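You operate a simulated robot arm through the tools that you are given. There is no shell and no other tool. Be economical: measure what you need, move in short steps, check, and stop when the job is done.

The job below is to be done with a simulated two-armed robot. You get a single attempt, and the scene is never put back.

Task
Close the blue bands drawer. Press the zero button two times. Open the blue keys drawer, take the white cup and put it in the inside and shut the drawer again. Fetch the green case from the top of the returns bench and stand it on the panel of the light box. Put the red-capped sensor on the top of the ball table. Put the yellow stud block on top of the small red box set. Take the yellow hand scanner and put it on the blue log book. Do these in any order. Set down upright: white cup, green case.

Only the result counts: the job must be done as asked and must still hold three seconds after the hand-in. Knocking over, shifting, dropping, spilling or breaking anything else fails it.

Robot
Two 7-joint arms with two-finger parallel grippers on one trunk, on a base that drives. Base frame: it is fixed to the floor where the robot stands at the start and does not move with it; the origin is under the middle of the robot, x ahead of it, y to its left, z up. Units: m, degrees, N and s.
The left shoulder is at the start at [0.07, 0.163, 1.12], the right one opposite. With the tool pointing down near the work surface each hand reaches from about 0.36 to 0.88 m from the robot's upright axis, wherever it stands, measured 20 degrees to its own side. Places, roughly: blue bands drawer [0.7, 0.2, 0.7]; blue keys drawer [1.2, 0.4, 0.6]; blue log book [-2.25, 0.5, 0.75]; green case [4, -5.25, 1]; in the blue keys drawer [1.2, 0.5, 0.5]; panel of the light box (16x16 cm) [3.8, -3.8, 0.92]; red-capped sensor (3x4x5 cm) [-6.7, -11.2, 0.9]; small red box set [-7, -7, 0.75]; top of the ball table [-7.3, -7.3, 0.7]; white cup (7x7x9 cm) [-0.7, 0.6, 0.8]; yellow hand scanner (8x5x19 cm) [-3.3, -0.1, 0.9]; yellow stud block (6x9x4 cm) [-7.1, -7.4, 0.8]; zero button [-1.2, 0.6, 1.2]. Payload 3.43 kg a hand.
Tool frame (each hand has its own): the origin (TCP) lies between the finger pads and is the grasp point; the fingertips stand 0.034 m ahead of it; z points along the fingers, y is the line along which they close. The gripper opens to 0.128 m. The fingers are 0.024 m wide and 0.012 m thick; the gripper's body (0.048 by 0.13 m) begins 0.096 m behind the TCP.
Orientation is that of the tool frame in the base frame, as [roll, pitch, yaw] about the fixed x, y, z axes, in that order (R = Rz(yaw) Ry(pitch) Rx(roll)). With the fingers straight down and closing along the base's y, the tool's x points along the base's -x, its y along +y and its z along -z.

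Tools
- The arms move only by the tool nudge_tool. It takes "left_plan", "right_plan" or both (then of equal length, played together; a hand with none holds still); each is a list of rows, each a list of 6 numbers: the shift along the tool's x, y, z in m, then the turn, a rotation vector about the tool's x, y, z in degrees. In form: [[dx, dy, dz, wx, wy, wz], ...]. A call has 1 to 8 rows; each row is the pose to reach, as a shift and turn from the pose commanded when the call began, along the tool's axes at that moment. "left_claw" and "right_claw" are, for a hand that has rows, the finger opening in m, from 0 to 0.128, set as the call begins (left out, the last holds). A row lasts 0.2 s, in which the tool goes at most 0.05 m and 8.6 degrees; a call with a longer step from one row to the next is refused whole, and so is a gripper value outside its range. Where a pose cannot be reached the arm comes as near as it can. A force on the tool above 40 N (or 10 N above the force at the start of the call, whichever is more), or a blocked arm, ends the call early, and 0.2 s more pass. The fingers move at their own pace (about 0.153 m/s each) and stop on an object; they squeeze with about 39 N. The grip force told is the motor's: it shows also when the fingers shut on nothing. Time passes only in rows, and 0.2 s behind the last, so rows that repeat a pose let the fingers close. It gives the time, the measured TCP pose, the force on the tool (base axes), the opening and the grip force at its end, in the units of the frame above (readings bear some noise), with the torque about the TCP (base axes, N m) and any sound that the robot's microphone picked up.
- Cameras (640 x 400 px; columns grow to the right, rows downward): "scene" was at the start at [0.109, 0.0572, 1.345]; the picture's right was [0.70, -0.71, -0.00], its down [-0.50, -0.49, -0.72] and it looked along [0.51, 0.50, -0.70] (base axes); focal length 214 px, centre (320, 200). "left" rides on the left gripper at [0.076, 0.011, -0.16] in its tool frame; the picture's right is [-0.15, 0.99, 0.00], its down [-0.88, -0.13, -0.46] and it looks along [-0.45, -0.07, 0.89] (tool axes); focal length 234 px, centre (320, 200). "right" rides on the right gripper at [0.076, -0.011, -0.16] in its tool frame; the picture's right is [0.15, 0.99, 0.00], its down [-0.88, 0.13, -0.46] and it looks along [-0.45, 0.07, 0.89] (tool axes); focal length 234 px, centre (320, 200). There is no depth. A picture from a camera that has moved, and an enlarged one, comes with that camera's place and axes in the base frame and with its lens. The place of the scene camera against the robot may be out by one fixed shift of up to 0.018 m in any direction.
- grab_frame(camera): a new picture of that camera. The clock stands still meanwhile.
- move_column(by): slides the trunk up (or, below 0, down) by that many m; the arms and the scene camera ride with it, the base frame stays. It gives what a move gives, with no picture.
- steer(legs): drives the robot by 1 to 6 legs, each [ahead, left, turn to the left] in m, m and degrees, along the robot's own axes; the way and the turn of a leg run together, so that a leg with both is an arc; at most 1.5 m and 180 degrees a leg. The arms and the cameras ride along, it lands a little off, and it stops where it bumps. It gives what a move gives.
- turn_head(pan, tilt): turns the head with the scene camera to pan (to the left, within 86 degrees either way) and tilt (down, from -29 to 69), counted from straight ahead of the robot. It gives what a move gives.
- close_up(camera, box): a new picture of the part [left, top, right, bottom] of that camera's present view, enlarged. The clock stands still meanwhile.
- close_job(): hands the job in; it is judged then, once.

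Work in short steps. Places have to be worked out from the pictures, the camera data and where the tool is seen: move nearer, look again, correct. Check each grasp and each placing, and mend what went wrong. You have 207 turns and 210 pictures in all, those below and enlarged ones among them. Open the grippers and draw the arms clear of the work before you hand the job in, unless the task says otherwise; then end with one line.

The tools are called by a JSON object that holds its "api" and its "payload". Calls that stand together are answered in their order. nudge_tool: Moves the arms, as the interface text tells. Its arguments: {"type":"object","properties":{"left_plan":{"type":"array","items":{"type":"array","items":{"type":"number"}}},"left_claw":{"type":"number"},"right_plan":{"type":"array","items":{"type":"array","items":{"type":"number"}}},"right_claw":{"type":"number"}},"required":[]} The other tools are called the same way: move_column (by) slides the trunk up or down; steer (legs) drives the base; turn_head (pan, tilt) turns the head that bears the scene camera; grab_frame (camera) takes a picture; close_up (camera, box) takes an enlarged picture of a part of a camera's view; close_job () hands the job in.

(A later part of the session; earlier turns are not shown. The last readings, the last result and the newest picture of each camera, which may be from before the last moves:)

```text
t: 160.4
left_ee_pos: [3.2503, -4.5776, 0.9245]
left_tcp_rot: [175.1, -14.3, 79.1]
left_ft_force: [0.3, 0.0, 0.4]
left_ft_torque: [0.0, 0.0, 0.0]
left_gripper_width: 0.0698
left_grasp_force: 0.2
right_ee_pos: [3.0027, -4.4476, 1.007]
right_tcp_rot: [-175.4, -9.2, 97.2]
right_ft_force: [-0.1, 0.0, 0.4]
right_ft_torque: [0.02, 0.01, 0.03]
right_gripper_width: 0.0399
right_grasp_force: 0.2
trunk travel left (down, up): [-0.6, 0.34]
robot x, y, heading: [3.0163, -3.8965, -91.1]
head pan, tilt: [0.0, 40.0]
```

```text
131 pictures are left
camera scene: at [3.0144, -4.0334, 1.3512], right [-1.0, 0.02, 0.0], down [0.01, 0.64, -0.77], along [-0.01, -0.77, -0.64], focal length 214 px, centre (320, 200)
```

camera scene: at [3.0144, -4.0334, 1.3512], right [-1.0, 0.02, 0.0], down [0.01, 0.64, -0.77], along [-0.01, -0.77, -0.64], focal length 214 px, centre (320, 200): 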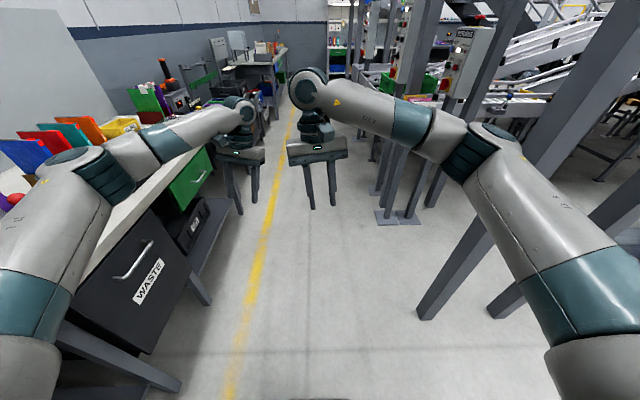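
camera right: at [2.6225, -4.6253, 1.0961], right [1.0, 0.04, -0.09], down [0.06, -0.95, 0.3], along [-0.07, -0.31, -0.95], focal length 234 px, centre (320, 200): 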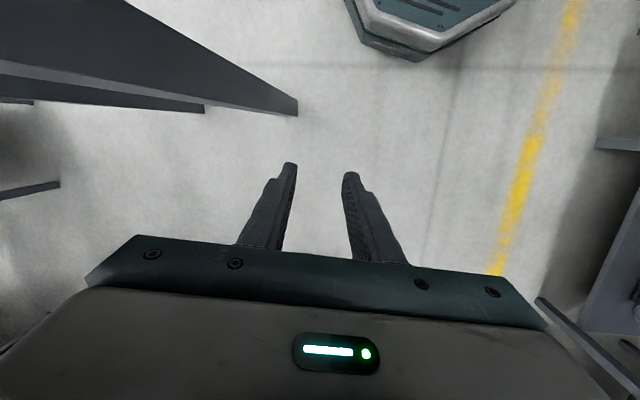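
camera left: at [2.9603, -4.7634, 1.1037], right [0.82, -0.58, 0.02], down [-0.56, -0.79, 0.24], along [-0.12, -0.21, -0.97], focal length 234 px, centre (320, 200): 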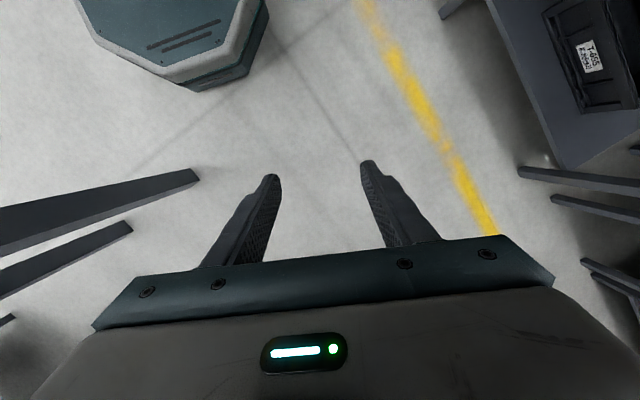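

Raise the trunk 0.3 m so the elbows clear the bench items, and straighten both hands.

{"api": "move_column", "payload": {"by": 0.3}}

{"api": "nudge_tool", "payload": {"left_plan": [[0, 0, 0, 1.5, -4.7, -3.3], [0, 0, 0, 3.2, -9.4, -6.7], [0, 0, 0, 5, -14, -10]], "right_plan": [[0, -0.03, 0, -1.5, -3, 2.7], [0, -0.06, 0, -3, -6, 5.3], [0, -0.09, 0, -4.6, -9.2, 8]]}}

{"api": "steer", "payload": {"legs": [[0, 0.06, 1], [0.6, 0, 0], [0.5, 0, 0]]}}

{"api": "turn_head", "payload": {"pan": 60, "tilt": 35}}

{"api": "grab_frame", "payload": {"camera": "scene"}}

```text
t: 163.4
left_ee_pos: [3.2499, -4.5769, 1.2237]
left_tcp_rot: [175.1, -14.2, 79.1]
left_ft_force: [-1.0, 0.9, 0.5]
left_ft_torque: [-0.03, 0.02, 0.0]
left_gripper_width: 0.07
left_grasp_force: 0.1
right_ee_pos: [3.0032, -4.4483, 1.3063]
right_tcp_rot: [-175.5, -9.1, 97.2]
right_ft_force: [0.1, 0.6, -0.2]
right_ft_torque: [0.01, 0.0, 0.04]
right_gripper_width: 0.0401
right_grasp_force: 0.1
trunk travel left (down, up): [-0.9, 0.04]
robot x, y, heading: [3.0155, -3.8934, -91.1]
head pan, tilt: [0.0, 40.0]
```

```text
t: 164.2
left_ee_pos: [3.2494, -4.577, 1.2236]
left_tcp_rot: [178.9, 0.4, 88.5]
left_ft_force: [-0.7, -0.5, -0.4]
left_ft_torque: [-0.01, 0.01, 0.0]
left_gripper_width: 0.0698
left_grasp_force: 0.1
right_ee_pos: [2.9101, -4.4607, 1.3136]
right_tcp_rot: [-179.3, 0.5, 89.5]
right_ft_force: [0.8, 0.6, -0.4]
right_ft_torque: [-0.01, -0.03, 0.02]
right_gripper_width: 0.0399
right_grasp_force: 0.1
trunk travel left (down, up): [-0.9, 0.04]
robot x, y, heading: [3.0177, -3.8997, -91.1]
head pan, tilt: [0.0, 40.0]
```

```text
t: 170.7
left_ee_pos: [3.3063, -5.6716, 1.2227]
left_tcp_rot: [179.0, 0.3, 88.8]
left_ft_force: [0.3, 0.1, 0.2]
left_ft_torque: [0.0, -0.01, 0.02]
left_gripper_width: 0.0699
left_grasp_force: 0.1
right_ee_pos: [2.9669, -5.5552, 1.3134]
right_tcp_rot: [-179.5, 0.4, 89.9]
right_ft_force: [-0.1, 0.5, 0.9]
right_ft_torque: [-0.04, -0.02, -0.03]
right_gripper_width: 0.04
right_grasp_force: 0.0
trunk travel left (down, up): [-0.9, 0.04]
robot x, y, heading: [3.0671, -4.9921, -90.3]
head pan, tilt: [0.0, 40.0]
```

```text
t: 172.0
left_ee_pos: [3.3079, -5.6735, 1.2231]
left_tcp_rot: [179.0, 0.1, 88.9]
left_ft_force: [-0.6, -0.6, -0.4]
left_ft_torque: [-0.03, 0.01, 0.0]
left_gripper_width: 0.0702
left_grasp_force: 0.1
right_ee_pos: [2.9666, -5.5566, 1.3139]
right_tcp_rot: [-179.4, 0.4, 89.9]
right_ft_force: [0.3, -0.6, -0.1]
right_ft_torque: [0.0, 0.01, -0.01]
right_gripper_width: 0.04
right_grasp_force: 0.1
trunk travel left (down, up): [-0.9, 0.04]
robot x, y, heading: [3.0662, -4.9951, -90.6]
head pan, tilt: [60.0, 35.0]
```

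```text
130 pictures are left
camera scene: at [3.1441, -5.0891, 1.6588], right [-0.51, -0.86, 0.0], down [-0.49, 0.29, -0.82], along [0.71, -0.42, -0.57], focal length 214 px, centre (320, 200)
```

scene: 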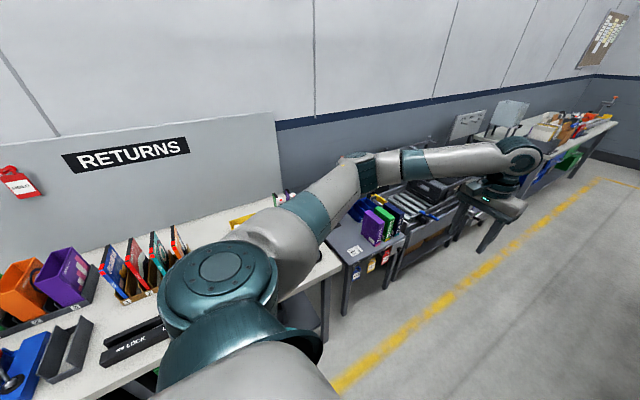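

Now I turn to face the bench.

{"api": "steer", "payload": {"legs": [[0, 0, 90]]}}

{"api": "turn_head", "payload": {"pan": 0, "tilt": 45}}

{"api": "grab_frame", "payload": {"camera": "scene"}}

```text
t: 176.2
left_ee_pos: [3.7495, -4.7592, 1.2232]
left_tcp_rot: [179.1, 0.2, 178.5]
left_ft_force: [0.6, 1.4, 0.4]
left_ft_torque: [0.03, 0.03, -0.01]
left_gripper_width: 0.07
left_grasp_force: 0.1
right_ee_pos: [3.6317, -5.0985, 1.3142]
right_tcp_rot: [-179.3, 0.5, 179.8]
right_ft_force: [-0.6, -0.1, 0.1]
right_ft_torque: [0.01, -0.01, -0.01]
right_gripper_width: 0.04
right_grasp_force: 0.2
trunk travel left (down, up): [-0.9, 0.04]
robot x, y, heading: [3.0641, -4.9918, -0.7]
head pan, tilt: [60.0, 35.0]
```

```text
t: 177.5
left_ee_pos: [3.7488, -4.7576, 1.2237]
left_tcp_rot: [179.0, 0.1, 178.5]
left_ft_force: [-0.4, 0.2, -0.2]
left_ft_torque: [0.01, -0.01, -0.01]
left_gripper_width: 0.0701
left_grasp_force: 0.0
right_ee_pos: [3.6326, -5.0966, 1.3124]
right_tcp_rot: [-179.4, 0.4, 179.9]
right_ft_force: [0.7, 0.2, -0.2]
right_ft_torque: [-0.03, 0.04, 0.03]
right_gripper_width: 0.0398
right_grasp_force: 0.1
trunk travel left (down, up): [-0.9, 0.04]
robot x, y, heading: [3.0697, -4.9915, -0.8]
head pan, tilt: [0.0, 45.0]
```

```text
129 pictures are left
camera scene: at [3.2005, -4.9955, 1.644], right [-0.01, -1.0, 0.0], down [-0.71, 0.01, -0.71], along [0.71, -0.01, -0.71], focal length 214 px, centre (320, 200)
```

scene: 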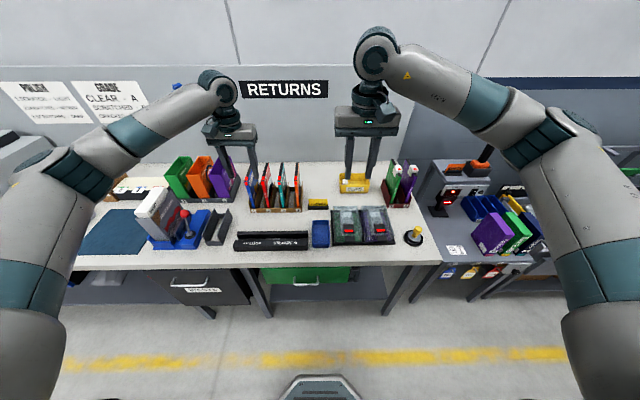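

{"api": "close_up", "payload": {"camera": "scene", "box": [230, 140, 430, 280]}}

{"api": "grab_frame", "payload": {"camera": "right"}}

```text
2.86 times, centred on (330, 210) of scene
camera zoom: at [3.2005, -4.9955, 1.644], right [-0.01, -1.0, 0.0], down [-0.71, 0.01, -0.71], along [0.71, -0.01, -0.71], focal length 613 px, centre (291, 171)
```

zoom: 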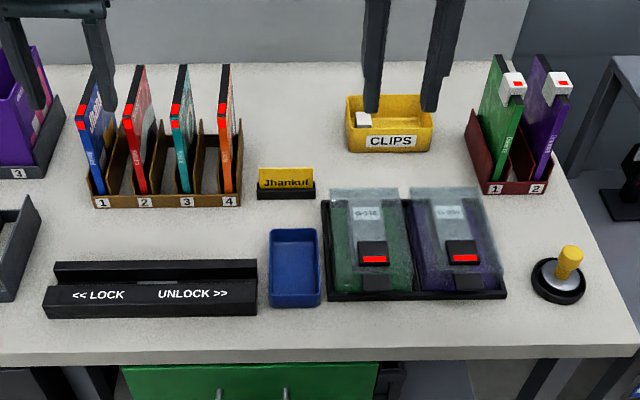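

```text
127 pictures are left
camera right: at [3.5555, -5.1073, 1.4732], right [-0.14, 0.99, -0.01], down [0.88, 0.13, 0.46], along [0.46, 0.06, -0.89], focal length 234 px, centre (320, 200)
```

right: 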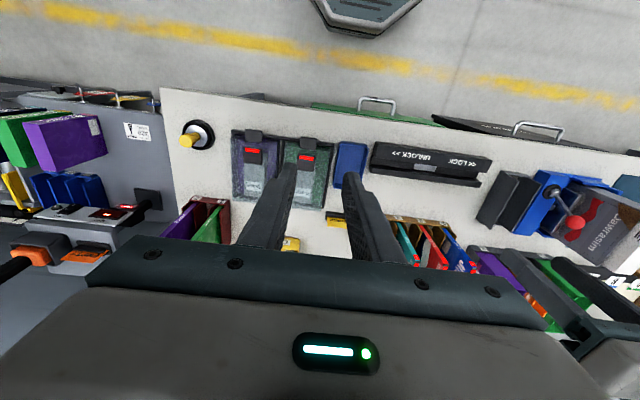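

The green case is the one in the red rack (slot 1), near [3.95, -5.34]. I move 0.2 m right and 0.1 m ahead, then look with the right hand camera.

{"api": "steer", "payload": {"legs": [[0.08, -0.22, 0.8]]}}

{"api": "grab_frame", "payload": {"camera": "right"}}

{"api": "grab_frame", "payload": {"camera": "scene"}}

```text
t: 179.2
left_ee_pos: [3.8243, -4.9625, 1.2237]
left_tcp_rot: [179.2, 0.3, 179.3]
left_ft_force: [-0.3, 0.4, -1.2]
left_ft_torque: [-0.01, 0.02, 0.03]
left_gripper_width: 0.0699
left_grasp_force: 0.0
right_ee_pos: [3.7135, -5.3021, 1.3148]
right_tcp_rot: [-179.3, 0.6, -179.3]
right_ft_force: [-0.3, 0.2, 0.0]
right_ft_torque: [-0.03, -0.01, 0.01]
right_gripper_width: 0.04
right_grasp_force: 0.0
trunk travel left (down, up): [-0.9, 0.04]
robot x, y, heading: [3.1476, -5.2082, 0.2]
head pan, tilt: [0.0, 45.0]
```

```text
126 pictures are left
camera right: at [3.6362, -5.313, 1.4739], right [-0.16, 0.99, -0.01], down [0.88, 0.14, 0.46], along [0.46, 0.06, -0.89], focal length 234 px, centre (320, 200)
```

right: 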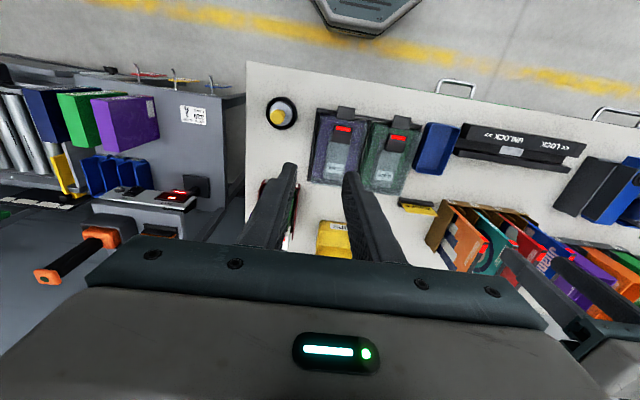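

```text
125 pictures are left
camera scene: at [3.2797, -5.2058, 1.6441], right [0.0, -1.0, 0.0], down [-0.71, 0.0, -0.71], along [0.71, 0.0, -0.71], focal length 214 px, centre (320, 200)
```

scene: 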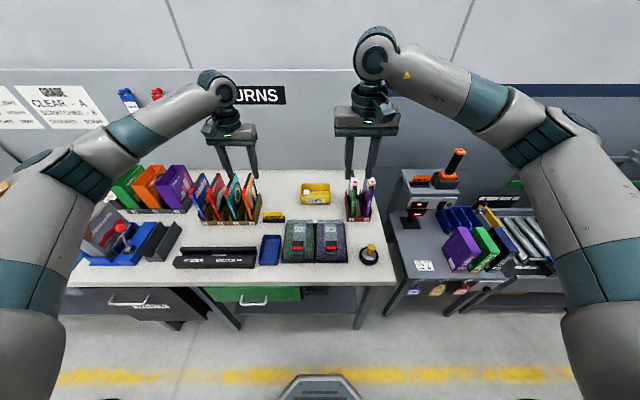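

{"api": "nudge_tool", "payload": {"right_plan": [[0.02, 0.03, 0, 0, 0, 0], [0.04, 0.06, 0, 0, 0, 0], [0.06, 0.09, 0, 0, 0, 0], [0.08, 0.12, 0, 0, 0, 0]], "right_claw": 0.06}}

{"api": "close_up", "payload": {"camera": "scene", "box": [300, 150, 400, 240]}}

{"api": "grab_frame", "payload": {"camera": "right"}}

```text
t: 180.2
left_ee_pos: [3.8247, -4.9624, 1.2246]
left_tcp_rot: [179.0, 0.3, 179.2]
left_ft_force: [0.7, -0.4, -0.1]
left_ft_torque: [-0.03, 0.0, -0.03]
left_gripper_width: 0.0701
left_grasp_force: 0.0
right_ee_pos: [3.632, -5.1821, 1.3112]
right_tcp_rot: [-179.4, 0.3, -179.6]
right_ft_force: [-0.5, 0.4, 0.3]
right_ft_torque: [-0.01, -0.03, -0.02]
right_gripper_width: 0.0599
right_grasp_force: 0.0
trunk travel left (down, up): [-0.9, 0.04]
robot x, y, heading: [3.1502, -5.2084, -0.2]
head pan, tilt: [0.0, 45.0]
```

```text
4.44 times, centred on (350, 195) of scene
camera zoom: at [3.2807, -5.2069, 1.644], right [0.0, -1.0, 0.0], down [-0.71, 0.0, -0.71], along [0.71, 0.0, -0.71], focal length 953 px, centre (187, 222)
```

zoom: 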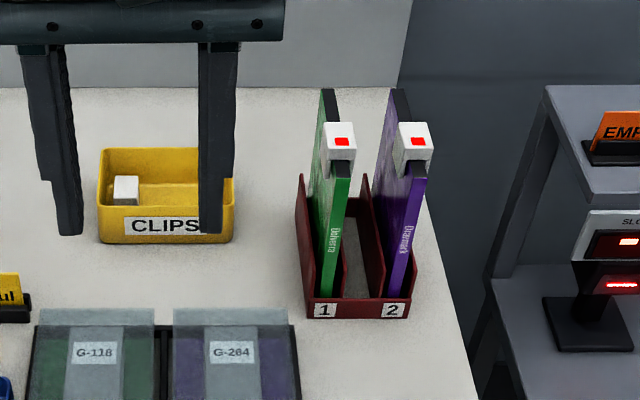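

```text
123 pictures are left
camera right: at [3.5558, -5.1936, 1.4715], right [-0.15, 0.99, -0.01], down [0.88, 0.14, 0.46], along [0.46, 0.06, -0.89], focal length 234 px, centre (320, 200)
```

right: 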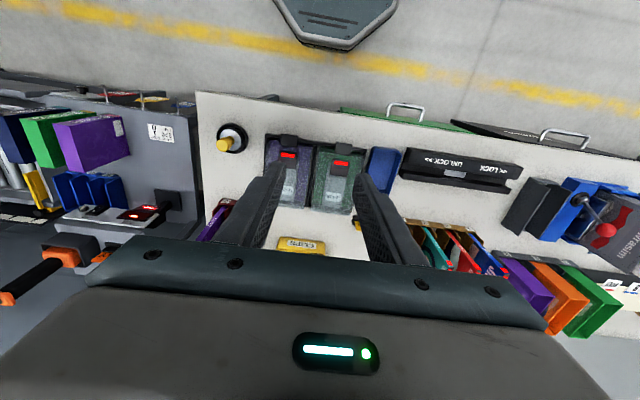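

The case front edge is at about x 3.94, y -5.36, with its top near z 1.04. I move the open right hand above it for a view.

{"api": "nudge_tool", "payload": {"right_plan": [[-0.035, -0.026, 0, 0, 0, 0], [-0.07, -0.052, 0, 0, 0, 0], [-0.105, -0.078, 0.01, 0, 0, 0], [-0.14, -0.104, 0.03, 0, 0, 0], [-0.175, -0.13, 0.05, 0, 0, 0], [-0.21, -0.155, 0.07, 0, 0, 0], [-0.24, -0.18, 0.09, 0, 0, 0]], "right_claw": 0.11}}

{"api": "grab_frame", "payload": {"camera": "right"}}

{"api": "close_up", "payload": {"camera": "scene", "box": [300, 150, 400, 240]}}

```text
t: 181.8
left_ee_pos: [3.8269, -4.9649, 1.2243]
left_tcp_rot: [178.9, 0.2, 179.3]
left_ft_force: [0.3, -0.6, -0.2]
left_ft_torque: [0.04, 0.01, 0.0]
left_gripper_width: 0.07
left_grasp_force: 0.0
right_ee_pos: [3.8758, -5.3647, 1.2222]
right_tcp_rot: [-179.4, 0.3, -179.5]
right_ft_force: [0.3, 0.0, -0.4]
right_ft_torque: [-0.01, 0.01, -0.03]
right_gripper_width: 0.1099
right_grasp_force: 0.1
trunk travel left (down, up): [-0.9, 0.04]
robot x, y, heading: [3.15, -5.2061, 0.1]
head pan, tilt: [0.0, 45.0]
```

```text
122 pictures are left
camera right: at [3.8002, -5.3757, 1.382], right [-0.16, 0.99, -0.01], down [0.88, 0.14, 0.46], along [0.46, 0.06, -0.89], focal length 234 px, centre (320, 200)
```

right: 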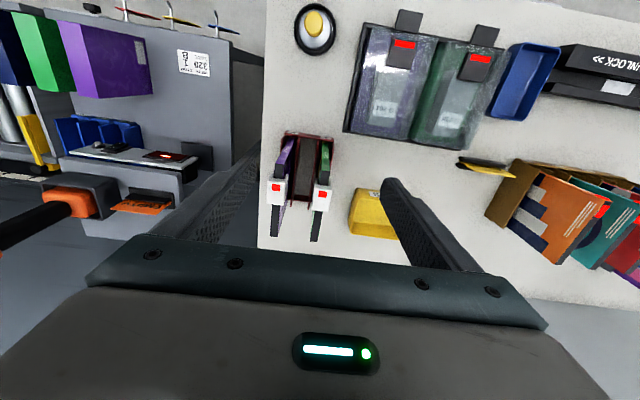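

```text
4.44 times, centred on (350, 195) of scene
camera zoom: at [3.2824, -5.2101, 1.6438], right [0.0, -1.0, 0.0], down [-0.71, 0.0, -0.71], along [0.71, 0.0, -0.71], focal length 953 px, centre (187, 222)
```

zoom: 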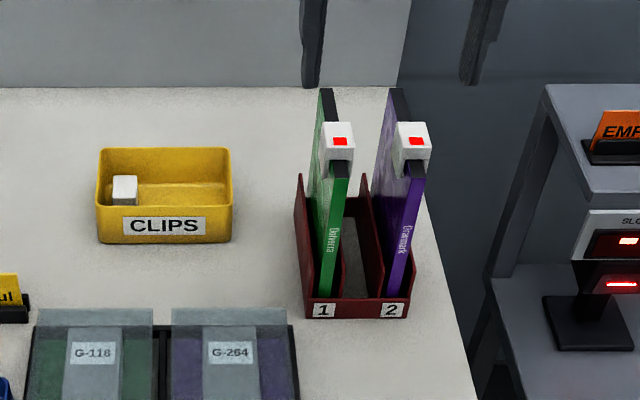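

The case top runs along x 3.94–4.06 at y≈-5.349, z≈1.04, with a tag at its front. I drive 6 cm closer and position behind the tag.

{"api": "steer", "payload": {"legs": [[0.06, 0, 0]]}}

{"api": "grab_frame", "payload": {"camera": "right"}}

```text
t: 182.8
left_ee_pos: [3.8778, -4.9637, 1.2293]
left_tcp_rot: [179.0, 0.7, 179.2]
left_ft_force: [-0.9, 0.4, 0.3]
left_ft_torque: [0.01, -0.12, 0.02]
left_gripper_width: 0.0702
left_grasp_force: 0.1
right_ee_pos: [3.9267, -5.3633, 1.2292]
right_tcp_rot: [-179.4, 0.9, -179.4]
right_ft_force: [-0.7, 0.3, 0.2]
right_ft_torque: [0.02, -0.13, -0.01]
right_gripper_width: 0.1099
right_grasp_force: 0.0
trunk travel left (down, up): [-0.9, 0.04]
robot x, y, heading: [3.205, -5.206, 0.1]
head pan, tilt: [0.0, 45.0]
```

```text
120 pictures are left
camera right: at [3.8493, -5.3742, 1.3887], right [-0.16, 0.99, -0.01], down [0.87, 0.14, 0.47], along [0.46, 0.06, -0.88], focal length 234 px, centre (320, 200)
```

right: 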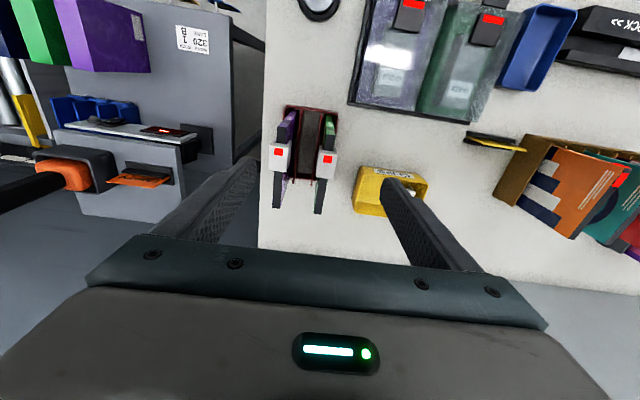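

{"api": "nudge_tool", "payload": {"right_plan": [[-0.03, 0.004, 0.0, 0, 0, 0], [-0.062, 0.008, 0.01, 0, 0, 0], [-0.095, 0.012, 0.04, 0, 0, 0], [-0.095, 0.012, 0.08, 0, 0, 0], [-0.095, 0.012, 0.12, 0, 0, 0]], "right_claw": 0.05}}

{"api": "grab_frame", "payload": {"camera": "right"}}

{"api": "close_up", "payload": {"camera": "scene", "box": [290, 130, 410, 240]}}

```text
t: 184.0
left_ee_pos: [3.8838, -4.9642, 1.2244]
left_tcp_rot: [178.9, 0.3, 179.3]
left_ft_force: [-0.2, -0.3, -0.4]
left_ft_torque: [0.0, 0.01, 0.03]
left_gripper_width: 0.0698
left_grasp_force: 0.1
right_ee_pos: [4.0301, -5.3524, 1.108]
right_tcp_rot: [-179.4, 0.5, -179.3]
right_ft_force: [0.6, -0.1, 0.2]
right_ft_torque: [0.04, 0.01, 0.02]
right_gripper_width: 0.05
right_grasp_force: 0.0
trunk travel left (down, up): [-0.9, 0.04]
robot x, y, heading: [3.2094, -5.2128, -0.1]
head pan, tilt: [0.0, 45.0]
```

```text
119 pictures are left
camera right: at [3.9535, -5.3629, 1.2677], right [-0.16, 0.99, -0.01], down [0.87, 0.14, 0.46], along [0.46, 0.06, -0.89], focal length 234 px, centre (320, 200)
```

right: 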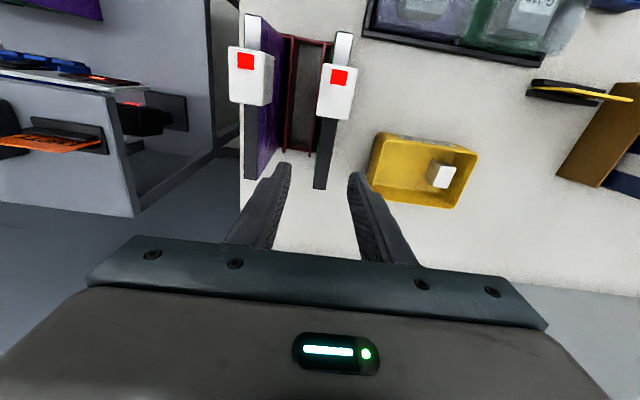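

```text
3.64 times, centred on (350, 185) of scene
camera zoom: at [3.3395, -5.2097, 1.6442], right [0.0, -1.0, 0.0], down [-0.71, 0.0, -0.71], along [0.71, 0.0, -0.71], focal length 780 px, centre (211, 254)
```

zoom: 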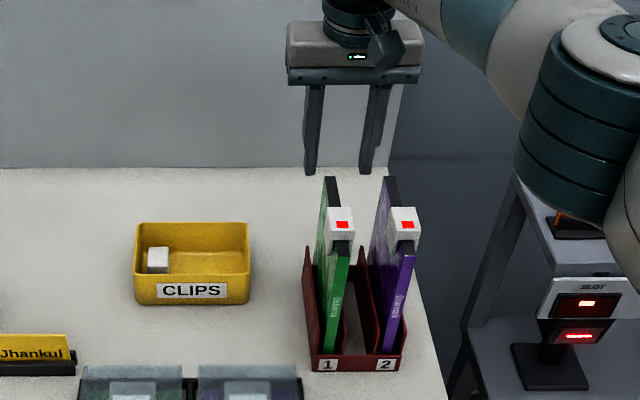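

Aligned. I descend over the top edge and close.

{"api": "nudge_tool", "payload": {"right_plan": [[0.004, 0.002, 0.04, 0, 0, 0], [0.004, 0.002, 0.07, 0, 0, 0], [0.004, 0.002, 0.095, 0, 0, 0]]}}

{"api": "grab_frame", "payload": {"camera": "right"}}

{"api": "close_up", "payload": {"camera": "scene", "box": [290, 130, 410, 240]}}

```text
t: 184.8
left_ee_pos: [3.8854, -4.9614, 1.2236]
left_tcp_rot: [179.1, 0.3, 179.3]
left_ft_force: [0.8, 0.9, 0.1]
left_ft_torque: [-0.05, 0.03, 0.0]
left_gripper_width: 0.0704
left_grasp_force: 0.0
right_ee_pos: [4.0203, -5.3502, 1.0112]
right_tcp_rot: [-179.4, 0.5, -179.4]
right_ft_force: [-0.2, -0.3, 0.1]
right_ft_torque: [-0.01, 0.03, 0.03]
right_gripper_width: 0.0499
right_grasp_force: 0.1
right hand out of reach, approached as far as the arm can: row 3
trunk travel left (down, up): [-0.9, 0.04]
robot x, y, heading: [3.2076, -5.2127, 0.1]
head pan, tilt: [0.0, 45.0]
```

```text
117 pictures are left
camera right: at [3.9437, -5.3611, 1.1707], right [-0.16, 0.99, -0.01], down [0.88, 0.14, 0.46], along [0.46, 0.06, -0.89], focal length 234 px, centre (320, 200)
```

right: 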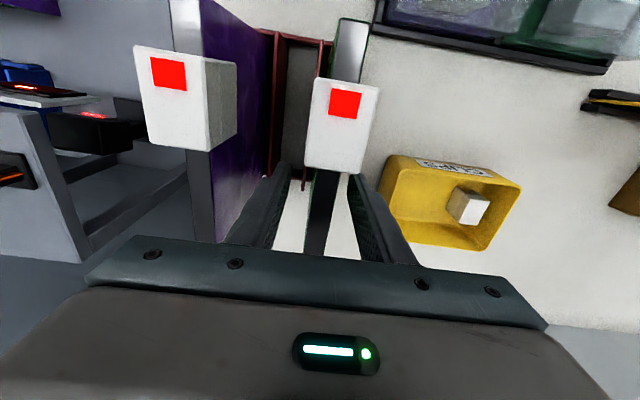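

```text
3.64 times, centred on (350, 185) of scene
camera zoom: at [3.3408, -5.2065, 1.644], right [0.0, -1.0, 0.0], down [-0.71, 0.0, -0.71], along [0.71, 0.0, -0.71], focal length 780 px, centre (211, 254)
```

zoom: 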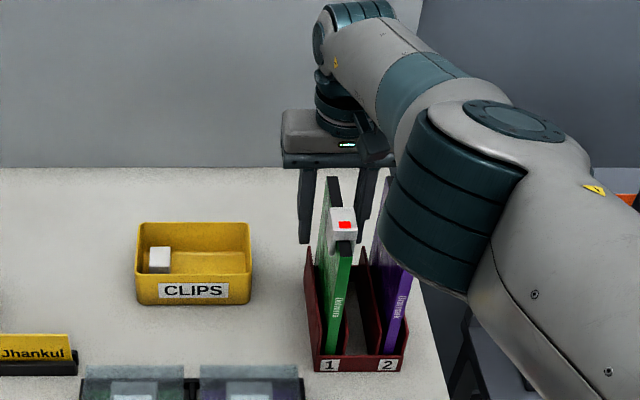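

The fingers straddle the case behind the tag. I close and lift slowly.

{"api": "nudge_tool", "payload": {"right_plan": [[0, 0, 0, 0, 0, 0], [0, 0, 0, 0, 0, 0], [0, 0, 0, 0, 0, 0]], "right_claw": 0.0}}

{"api": "nudge_tool", "payload": {"right_plan": [[0, 0, -0.02, 0, 0, 0], [0, 0, -0.05, 0, 0, 0], [0, 0, -0.08, 0, 0, 0]]}}

{"api": "grab_frame", "payload": {"camera": "right"}}

{"api": "close_up", "payload": {"camera": "scene", "box": [290, 130, 410, 240]}}

```text
t: 185.6
left_ee_pos: [3.8852, -4.9636, 1.2251]
left_tcp_rot: [179.1, 0.3, 179.4]
left_ft_force: [-0.3, 0.1, 0.7]
left_ft_torque: [0.02, -0.05, 0.0]
left_gripper_width: 0.0698
left_grasp_force: 0.1
right_ee_pos: [4.0198, -5.3535, 1.0109]
right_tcp_rot: [-179.4, 0.4, -179.3]
right_ft_force: [-0.5, -0.4, -0.9]
right_ft_torque: [0.03, -0.02, 0.02]
right_gripper_width: 0.0133
right_grasp_force: 38.9
trunk travel left (down, up): [-0.9, 0.04]
robot x, y, heading: [3.2073, -5.2109, -0.1]
head pan, tilt: [0.0, 45.0]
```

```text
t: 186.4
left_ee_pos: [3.8873, -4.9714, 1.225]
left_tcp_rot: [178.8, 0.3, 179.2]
left_ft_force: [-0.5, -0.9, 0.2]
left_ft_torque: [0.05, -0.01, 0.0]
left_gripper_width: 0.0702
left_grasp_force: 0.0
right_ee_pos: [4.0331, -5.3597, 1.0911]
right_tcp_rot: [-179.5, 0.2, -179.8]
right_ft_force: [-0.2, -0.6, -1.8]
right_ft_torque: [0.06, -0.07, 0.02]
right_gripper_width: 0.0136
right_grasp_force: 39.4
right hand out of reach, approached as far as the arm can: row 1, 2, 3
trunk travel left (down, up): [-0.9, 0.04]
robot x, y, heading: [3.2069, -5.2117, -0.1]
head pan, tilt: [0.0, 45.0]
```

```text
115 pictures are left
camera right: at [3.9569, -5.3708, 1.2516], right [-0.15, 0.99, -0.01], down [0.88, 0.14, 0.46], along [0.45, 0.06, -0.89], focal length 234 px, centre (320, 200)
```

right: 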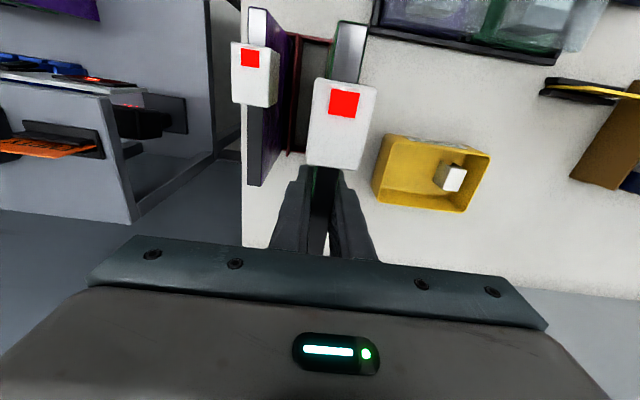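

```text
3.64 times, centred on (350, 185) of scene
camera zoom: at [3.3402, -5.2158, 1.6441], right [0.0, -1.0, 0.0], down [-0.71, 0.01, -0.71], along [0.71, 0.0, -0.71], focal length 780 px, centre (211, 254)
```

zoom: 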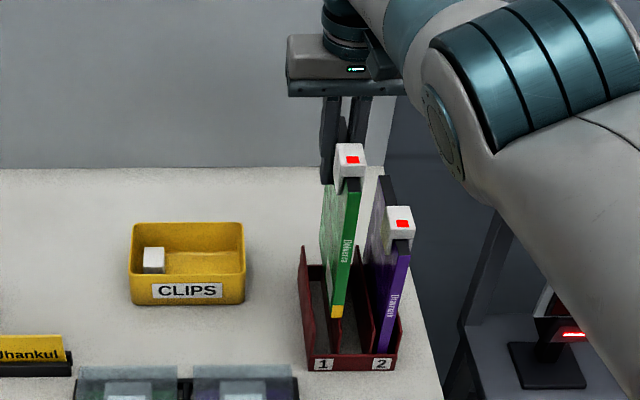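

The case is rising. I lift further to clear the rack.

{"api": "nudge_tool", "payload": {"right_plan": [[0.003, 0.002, -0.03, 0, 0, 0], [0.006, 0.004, -0.06, 0, 0, 0], [0.009, 0.004, -0.09, 0, 0, 0], [0.012, 0.004, -0.12, 0, 0, 0]]}}

{"api": "grab_frame", "payload": {"camera": "scene"}}

```text
t: 187.4
left_ee_pos: [3.8846, -4.9615, 1.2252]
left_tcp_rot: [179.0, 0.3, 179.3]
left_ft_force: [0.3, 0.8, 0.6]
left_ft_torque: [0.0, -0.01, 0.01]
left_gripper_width: 0.0701
left_grasp_force: 0.1
right_ee_pos: [4.0368, -5.344, 1.2165]
right_tcp_rot: [-179.4, 0.5, -179.4]
right_ft_force: [-0.4, 0.4, -1.0]
right_ft_torque: [-0.02, -0.08, 0.02]
right_gripper_width: 0.0134
right_grasp_force: 39.3
right hand out of reach, approached as far as the arm can: row 1, 2, 3, 4
trunk travel left (down, up): [-0.9, 0.04]
robot x, y, heading: [3.2114, -5.2122, -0.4]
head pan, tilt: [0.0, 45.0]
```

```text
113 pictures are left
camera scene: at [3.34, -5.2072, 1.644], right [0.0, -1.0, 0.0], down [-0.71, 0.0, -0.71], along [0.71, 0.0, -0.71], focal length 214 px, centre (320, 200)
```

scene: 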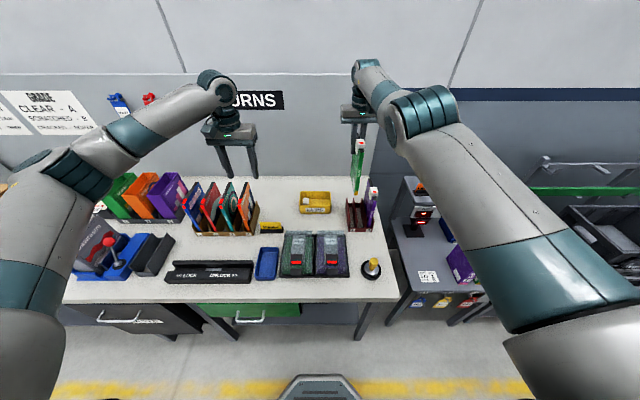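

The case is clear of the rack. I draw both hands back over the bench edge.

{"api": "nudge_tool", "payload": {"right_plan": [[0.045, 0, -0.005, 0, 0, 0], [0.09, 0, -0.01, 0, 0, 0], [0.135, 0, -0.01, 0, 0, 0], [0.18, 0, -0.01, 0, 0, 0], [0.225, 0, -0.01, 0, 0, 0], [0.27, 0, -0.01, 0, 0, 0], [0.315, 0, -0.01, 0, 0, 0], [0.36, 0, -0.01, 0, 0, 0]], "left_plan": [[0.027, 0, 0, 0, 0, 0], [0.054, 0, 0, 0, 0, 0], [0.081, 0, 0, 0, 0, 0], [0.108, 0, 0, 0, 0, 0], [0.135, 0, 0, 0, 0, 0], [0.162, 0, 0, 0, 0, 0], [0.19, 0, 0, 0, 0, 0], [0.22, 0, 0, 0, 0, 0]]}}

{"api": "grab_frame", "payload": {"camera": "right"}}

{"api": "grab_frame", "payload": {"camera": "scene"}}

```text
t: 189.2
left_ee_pos: [3.6618, -4.9599, 1.2202]
left_tcp_rot: [179.1, 0.5, 179.3]
left_ft_force: [-1.1, 1.8, -0.1]
left_ft_torque: [-0.14, -0.05, -0.01]
left_gripper_width: 0.0699
left_grasp_force: 0.0
right_ee_pos: [4.0039, -5.2339, 1.2946]
right_tcp_rot: [-179.1, 0.1, -179.7]
right_ft_force: [-0.2, -3.3, -4.3]
right_ft_torque: [0.33, -0.05, 0.01]
right_gripper_width: 0.0137
right_grasp_force: 39.6
right hand out of reach, approached as far as the arm can: row 1, 2, 3, 4, 5, 6, 7, 8
trunk travel left (down, up): [-0.9, 0.04]
robot x, y, heading: [3.2074, -5.206, -0.3]
head pan, tilt: [0.0, 45.0]
```

```text
112 pictures are left
camera right: at [3.928, -5.2437, 1.4557], right [-0.15, 0.99, -0.02], down [0.88, 0.14, 0.46], along [0.45, 0.06, -0.89], focal length 234 px, centre (320, 200)
```

right: 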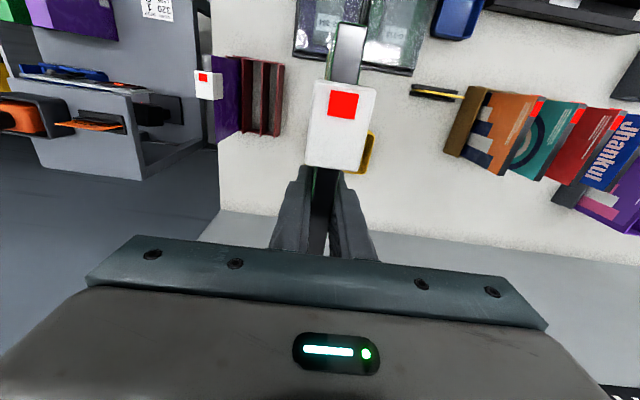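

```text
111 pictures are left
camera scene: at [3.3384, -5.206, 1.6446], right [0.0, -1.0, 0.0], down [-0.71, 0.0, -0.71], along [0.71, 0.0, -0.71], focal length 214 px, centre (320, 200)
```

scene: 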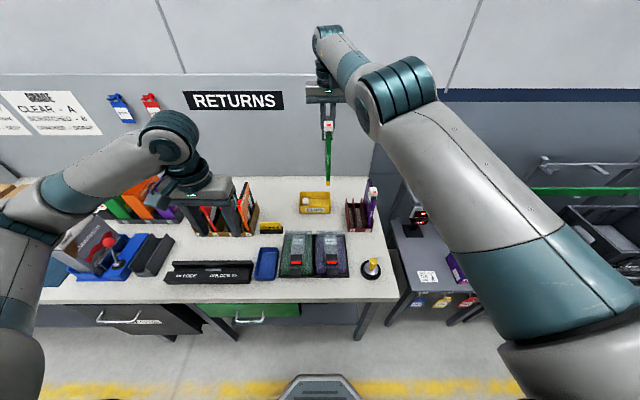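

The right arm's elbow has swung into an awkward posture near its limit. I back the base 0.3 m so everything is clear of the bench, then re-pose the arm.

{"api": "steer", "payload": {"legs": [[-0.32, 0, 0]]}}

{"api": "nudge_tool", "payload": {"right_plan": [[0.02, -0.03, 0.02, 0, 0, 0], [0.04, -0.06, 0.03, 0, 0, 0], [0.07, -0.09, 0.04, 0, 0, 0], [0.1, -0.12, 0.05, 0, 0, 0], [0.13, -0.14, 0.05, 0, 0, 0], [0.16, -0.16, 0.05, 0, 0, 0]]}}

{"api": "grab_frame", "payload": {"camera": "scene"}}

```text
t: 191.3
left_ee_pos: [3.3548, -4.9606, 1.2182]
left_tcp_rot: [179.0, 0.2, 179.3]
left_ft_force: [-0.3, 0.2, 0.9]
left_ft_torque: [-0.03, 0.02, 0.0]
left_gripper_width: 0.0702
left_grasp_force: 0.2
right_ee_pos: [3.696, -5.2313, 1.2943]
right_tcp_rot: [-179.4, 0.1, -179.5]
right_ft_force: [0.2, -0.2, -1.3]
right_ft_torque: [-0.01, -0.03, 0.01]
right_gripper_width: 0.0134
right_grasp_force: 39.0
trunk travel left (down, up): [-0.9, 0.04]
robot x, y, heading: [2.8981, -5.2066, 0.2]
head pan, tilt: [0.0, 45.0]
```

```text
t: 192.7
left_ee_pos: [3.3517, -4.9628, 1.2189]
left_tcp_rot: [178.9, 0.3, 179.3]
left_ft_force: [0.2, -0.3, -0.4]
left_ft_torque: [0.04, 0.0, 0.01]
left_gripper_width: 0.0696
left_grasp_force: 0.0
right_ee_pos: [3.72, -5.3529, 1.2861]
right_tcp_rot: [-179.4, 0.0, -179.4]
right_ft_force: [0.3, -0.2, -0.2]
right_ft_torque: [0.02, -0.08, -0.01]
right_gripper_width: 0.0133
right_grasp_force: 38.8
right hand out of reach, approached as far as the arm can: row 1, 2, 3, 4, 5, 6
trunk travel left (down, up): [-0.9, 0.04]
robot x, y, heading: [2.8986, -5.2095, -0.2]
head pan, tilt: [0.0, 45.0]
```

```text
110 pictures are left
camera scene: at [3.0291, -5.21, 1.644], right [0.0, -1.0, 0.0], down [-0.71, 0.0, -0.71], along [0.71, 0.0, -0.71], focal length 214 px, centre (320, 200)
```

scene: 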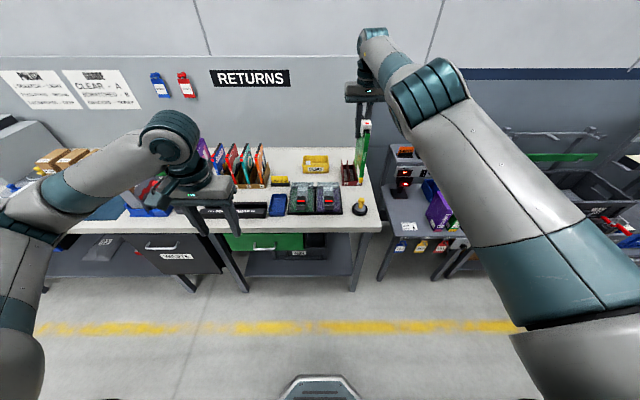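

The arm can't retract in this posture, but the base can carry it: the case bottom is at about z 1.15, above everything here. I raise the column 4 cm and strafe left to the light box.

{"api": "move_column", "payload": {"by": 0.04}}

{"api": "steer", "payload": {"legs": [[0, 0.7, 0]]}}

{"api": "grab_frame", "payload": {"camera": "scene"}}

```text
t: 193.5
left_ee_pos: [3.3515, -4.9589, 1.2589]
left_tcp_rot: [179.0, 0.3, 179.4]
left_ft_force: [0.8, -0.4, 0.1]
left_ft_torque: [-0.01, 0.0, 0.0]
left_gripper_width: 0.07
left_grasp_force: 0.0
right_ee_pos: [3.7216, -5.3503, 1.3255]
right_tcp_rot: [-179.4, 0.1, -179.4]
right_ft_force: [-0.1, 0.6, -1.7]
right_ft_torque: [-0.02, -0.07, 0.02]
right_gripper_width: 0.0133
right_grasp_force: 39.2
trunk travel left (down, up): [-0.94, 0.0]
robot x, y, heading: [2.8969, -5.2153, 0.0]
head pan, tilt: [0.0, 45.0]
```

```text
t: 197.4
left_ee_pos: [3.3441, -4.2601, 1.2592]
left_tcp_rot: [178.9, 0.3, -179.9]
left_ft_force: [-0.5, 0.0, 0.6]
left_ft_torque: [0.02, 0.01, 0.04]
left_gripper_width: 0.0698
left_grasp_force: 0.0
right_ee_pos: [3.718, -4.6447, 1.3258]
right_tcp_rot: [-179.4, 0.1, -178.7]
right_ft_force: [-0.1, 0.2, -0.5]
right_ft_torque: [0.05, -0.07, 0.02]
right_gripper_width: 0.0133
right_grasp_force: 38.6
trunk travel left (down, up): [-0.94, 0.0]
robot x, y, heading: [2.8902, -4.5096, 1.0]
head pan, tilt: [0.0, 45.0]
```

```text
109 pictures are left
camera scene: at [3.0251, -4.5123, 1.6839], right [0.01, -1.0, 0.0], down [-0.71, -0.01, -0.71], along [0.71, 0.01, -0.71], focal length 214 px, centre (320, 200)
```

scene: 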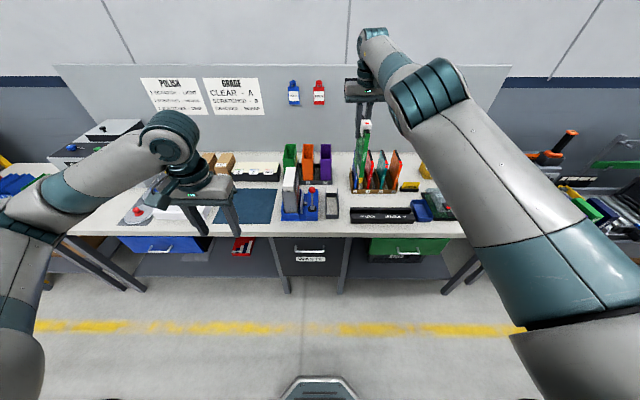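

{"api": "steer", "payload": {"legs": [[0, 0.8, -1]]}}

{"api": "grab_frame", "payload": {"camera": "scene"}}

{"api": "grab_frame", "payload": {"camera": "right"}}

```text
t: 201.6
left_ee_pos: [3.3476, -3.4799, 1.2608]
left_tcp_rot: [178.9, 0.3, 178.9]
left_ft_force: [-0.4, -0.5, 0.0]
left_ft_torque: [0.01, 0.01, 0.0]
left_gripper_width: 0.0702
left_grasp_force: 0.1
right_ee_pos: [3.7138, -3.8738, 1.3262]
right_tcp_rot: [-179.4, 0.2, -180.0]
right_ft_force: [0.4, 0.0, -1.3]
right_ft_torque: [0.02, -0.05, 0.01]
right_gripper_width: 0.0134
right_grasp_force: 38.7
trunk travel left (down, up): [-0.94, 0.0]
robot x, y, heading: [2.8943, -3.7226, -0.6]
head pan, tilt: [0.0, 45.0]
```

```text
108 pictures are left
camera scene: at [3.0233, -3.7258, 1.684], right [-0.01, -1.0, 0.0], down [-0.71, 0.01, -0.71], along [0.71, -0.01, -0.71], focal length 214 px, centre (320, 200)
```

scene: 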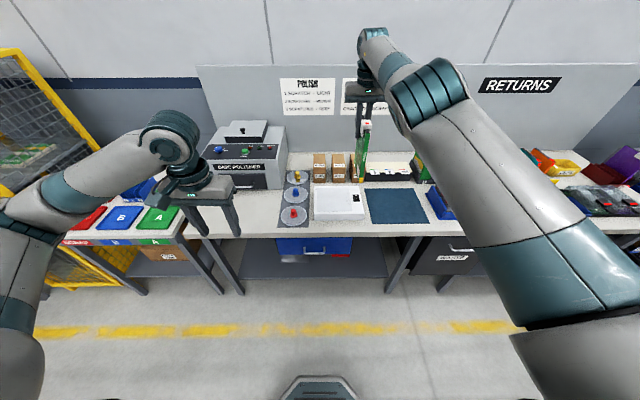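

```text
107 pictures are left
camera right: at [3.6376, -3.8841, 1.4858], right [-0.15, 0.99, -0.01], down [0.88, 0.14, 0.46], along [0.45, 0.06, -0.89], focal length 234 px, centre (320, 200)
```

right: 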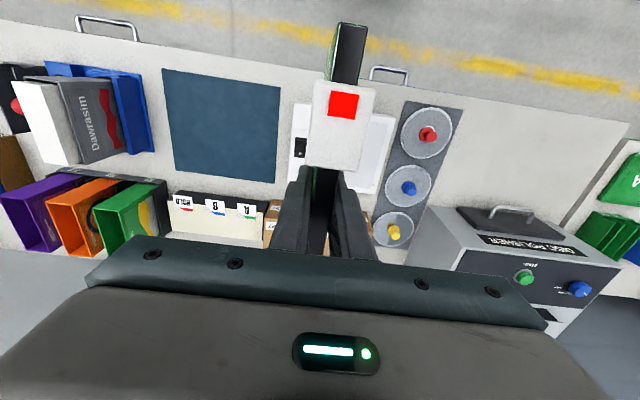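

{"api": "close_up", "payload": {"camera": "scene", "box": [270, 140, 430, 260]}}

{"api": "close_up", "payload": {"camera": "right", "box": [250, 20, 450, 220]}}

```text
3.33 times, centred on (350, 200) of scene
camera zoom: at [3.0233, -3.7258, 1.684], right [-0.01, -1.0, 0.0], down [-0.71, 0.01, -0.71], along [0.71, -0.01, -0.71], focal length 715 px, centre (220, 200)
```

zoom: 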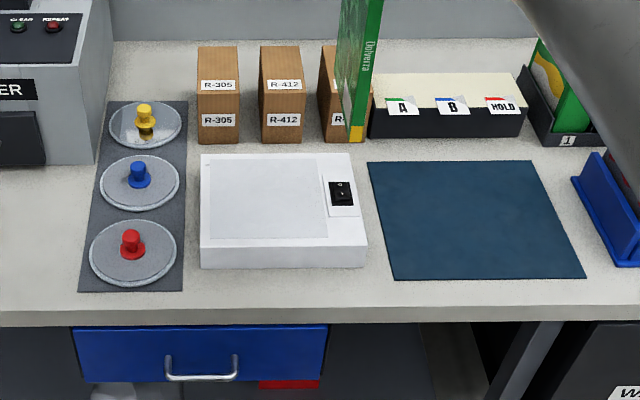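

```text
2.00 times, centred on (350, 120) of right
camera zoom: at [3.6376, -3.8841, 1.4858], right [-0.15, 0.99, -0.01], down [0.88, 0.14, 0.46], along [0.45, 0.06, -0.89], focal length 468 px, centre (260, 360)
```

zoom: 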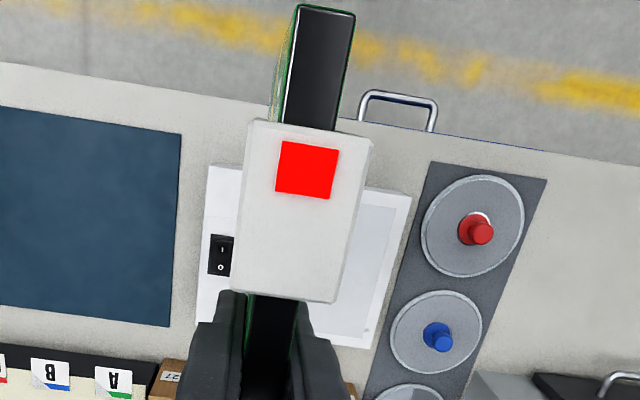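

The panel centre is about [3.775, -3.81, 0.92]. The case spans -0.085 to +0.037 in x around the TCP, so I want the TCP at [3.80, -3.81]. I move the base.

{"api": "steer", "payload": {"legs": [[0.086, 0.064, 0.6]]}}

{"api": "grab_frame", "payload": {"camera": "right"}}

{"api": "close_up", "payload": {"camera": "scene", "box": [250, 100, 430, 240]}}

```text
t: 202.8
left_ee_pos: [3.4283, -3.413, 1.2605]
left_tcp_rot: [178.8, 0.4, 179.5]
left_ft_force: [0.0, -1.2, -0.4]
left_ft_torque: [0.0, -0.04, 0.03]
left_gripper_width: 0.0701
left_grasp_force: 0.1
right_ee_pos: [3.7964, -3.8025, 1.3278]
right_tcp_rot: [-179.5, 0.2, -179.4]
right_ft_force: [-1.3, -0.6, -1.7]
right_ft_torque: [0.03, -0.1, -0.01]
right_gripper_width: 0.0136
right_grasp_force: 39.4
trunk travel left (down, up): [-0.94, 0.0]
robot x, y, heading: [2.9771, -3.6547, 0.3]
head pan, tilt: [0.0, 45.0]
```

```text
104 pictures are left
camera right: at [3.7206, -3.8141, 1.488], right [-0.16, 0.99, -0.01], down [0.88, 0.14, 0.46], along [0.45, 0.06, -0.89], focal length 234 px, centre (320, 200)
```

right: 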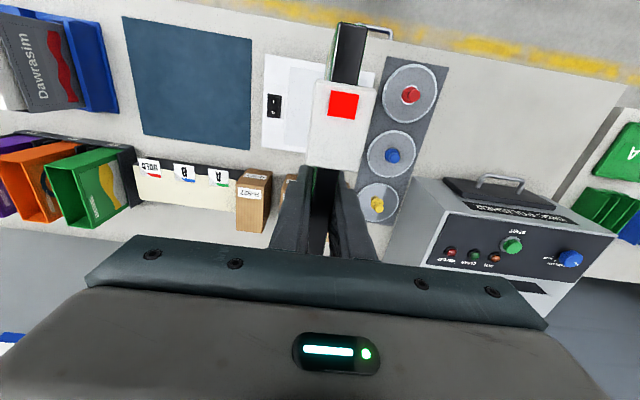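

```text
2.86 times, centred on (340, 170) of scene
camera zoom: at [3.1042, -3.6618, 1.6844], right [0.0, -1.0, 0.0], down [-0.71, 0.0, -0.71], along [0.71, 0.0, -0.71], focal length 613 px, centre (263, 286)
```

zoom: 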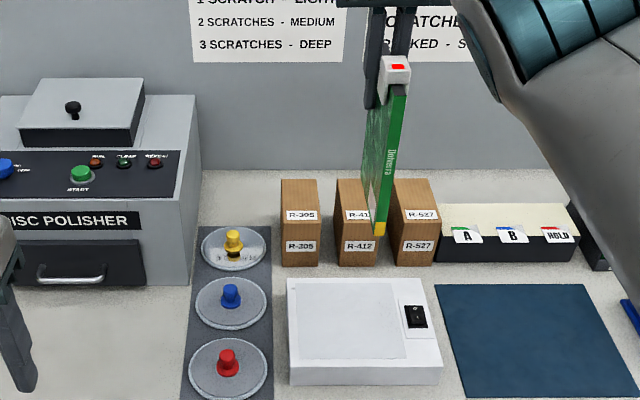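

Well placed over the panel. I lower the column 0.24 m and check.

{"api": "move_column", "payload": {"by": -0.24}}

{"api": "close_up", "payload": {"camera": "scene", "box": [250, 100, 430, 240]}}

{"api": "grab_frame", "payload": {"camera": "right"}}

```text
t: 205.3
left_ee_pos: [3.4296, -3.4104, 1.0185]
left_tcp_rot: [178.9, 0.2, 179.4]
left_ft_force: [-0.6, -0.1, -0.2]
left_ft_torque: [-0.01, 0.04, -0.03]
left_gripper_width: 0.0698
left_grasp_force: 0.1
right_ee_pos: [3.8009, -3.8002, 1.0854]
right_tcp_rot: [-179.3, 0.1, -179.4]
right_ft_force: [-0.1, -0.3, -1.3]
right_ft_torque: [0.01, -0.04, 0.01]
right_gripper_width: 0.0136
right_grasp_force: 39.0
trunk travel left (down, up): [-0.7, 0.24]
robot x, y, heading: [2.9767, -3.6616, -0.1]
head pan, tilt: [0.0, 45.0]
```

```text
2.86 times, centred on (340, 170) of scene
camera zoom: at [3.1084, -3.658, 1.444], right [0.0, -1.0, 0.0], down [-0.71, 0.0, -0.71], along [0.71, 0.0, -0.71], focal length 613 px, centre (263, 286)
```

zoom: 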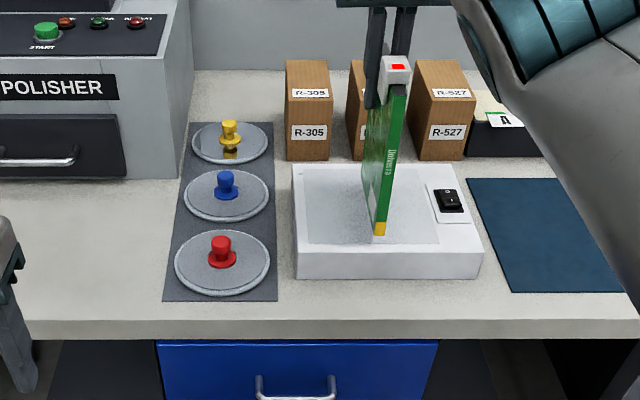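

```text
101 pictures are left
camera right: at [3.7243, -3.8108, 1.2462], right [-0.16, 0.99, -0.01], down [0.88, 0.14, 0.46], along [0.45, 0.06, -0.89], focal length 234 px, centre (320, 200)
```

right: 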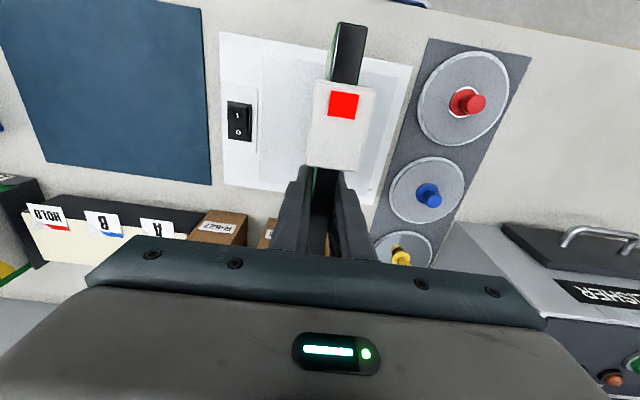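

{"api": "move_column", "payload": {"by": -0.025}}

{"api": "close_up", "payload": {"camera": "scene", "box": [290, 120, 410, 220]}}

```text
t: 206.0
left_ee_pos: [3.4281, -3.4103, 0.9955]
left_tcp_rot: [179.0, 0.5, 179.4]
left_ft_force: [-0.1, -0.1, -0.3]
left_ft_torque: [0.01, 0.0, -0.03]
left_gripper_width: 0.07
left_grasp_force: 0.1
right_ee_pos: [3.7985, -3.8004, 1.0674]
right_tcp_rot: [-179.4, 0.7, -179.3]
right_ft_force: [1.0, 0.0, 22.0]
right_ft_torque: [-0.01, -1.03, -0.02]
right_gripper_width: 0.0134
right_grasp_force: 38.9
trunk travel left (down, up): [-0.675, 0.265]
robot x, y, heading: [2.9762, -3.6552, -0.0]
head pan, tilt: [0.0, 45.0]
```

```text
4.00 times, centred on (350, 170) of scene
camera zoom: at [3.1056, -3.658, 1.4196], right [0.0, -1.0, 0.0], down [-0.71, 0.0, -0.71], along [0.71, 0.0, -0.71], focal length 858 px, centre (200, 320)
```

zoom: 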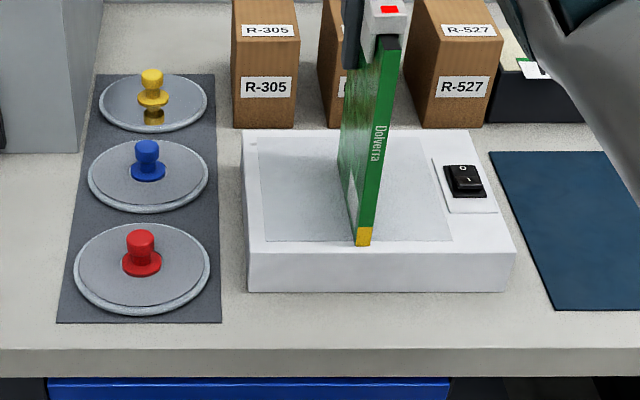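

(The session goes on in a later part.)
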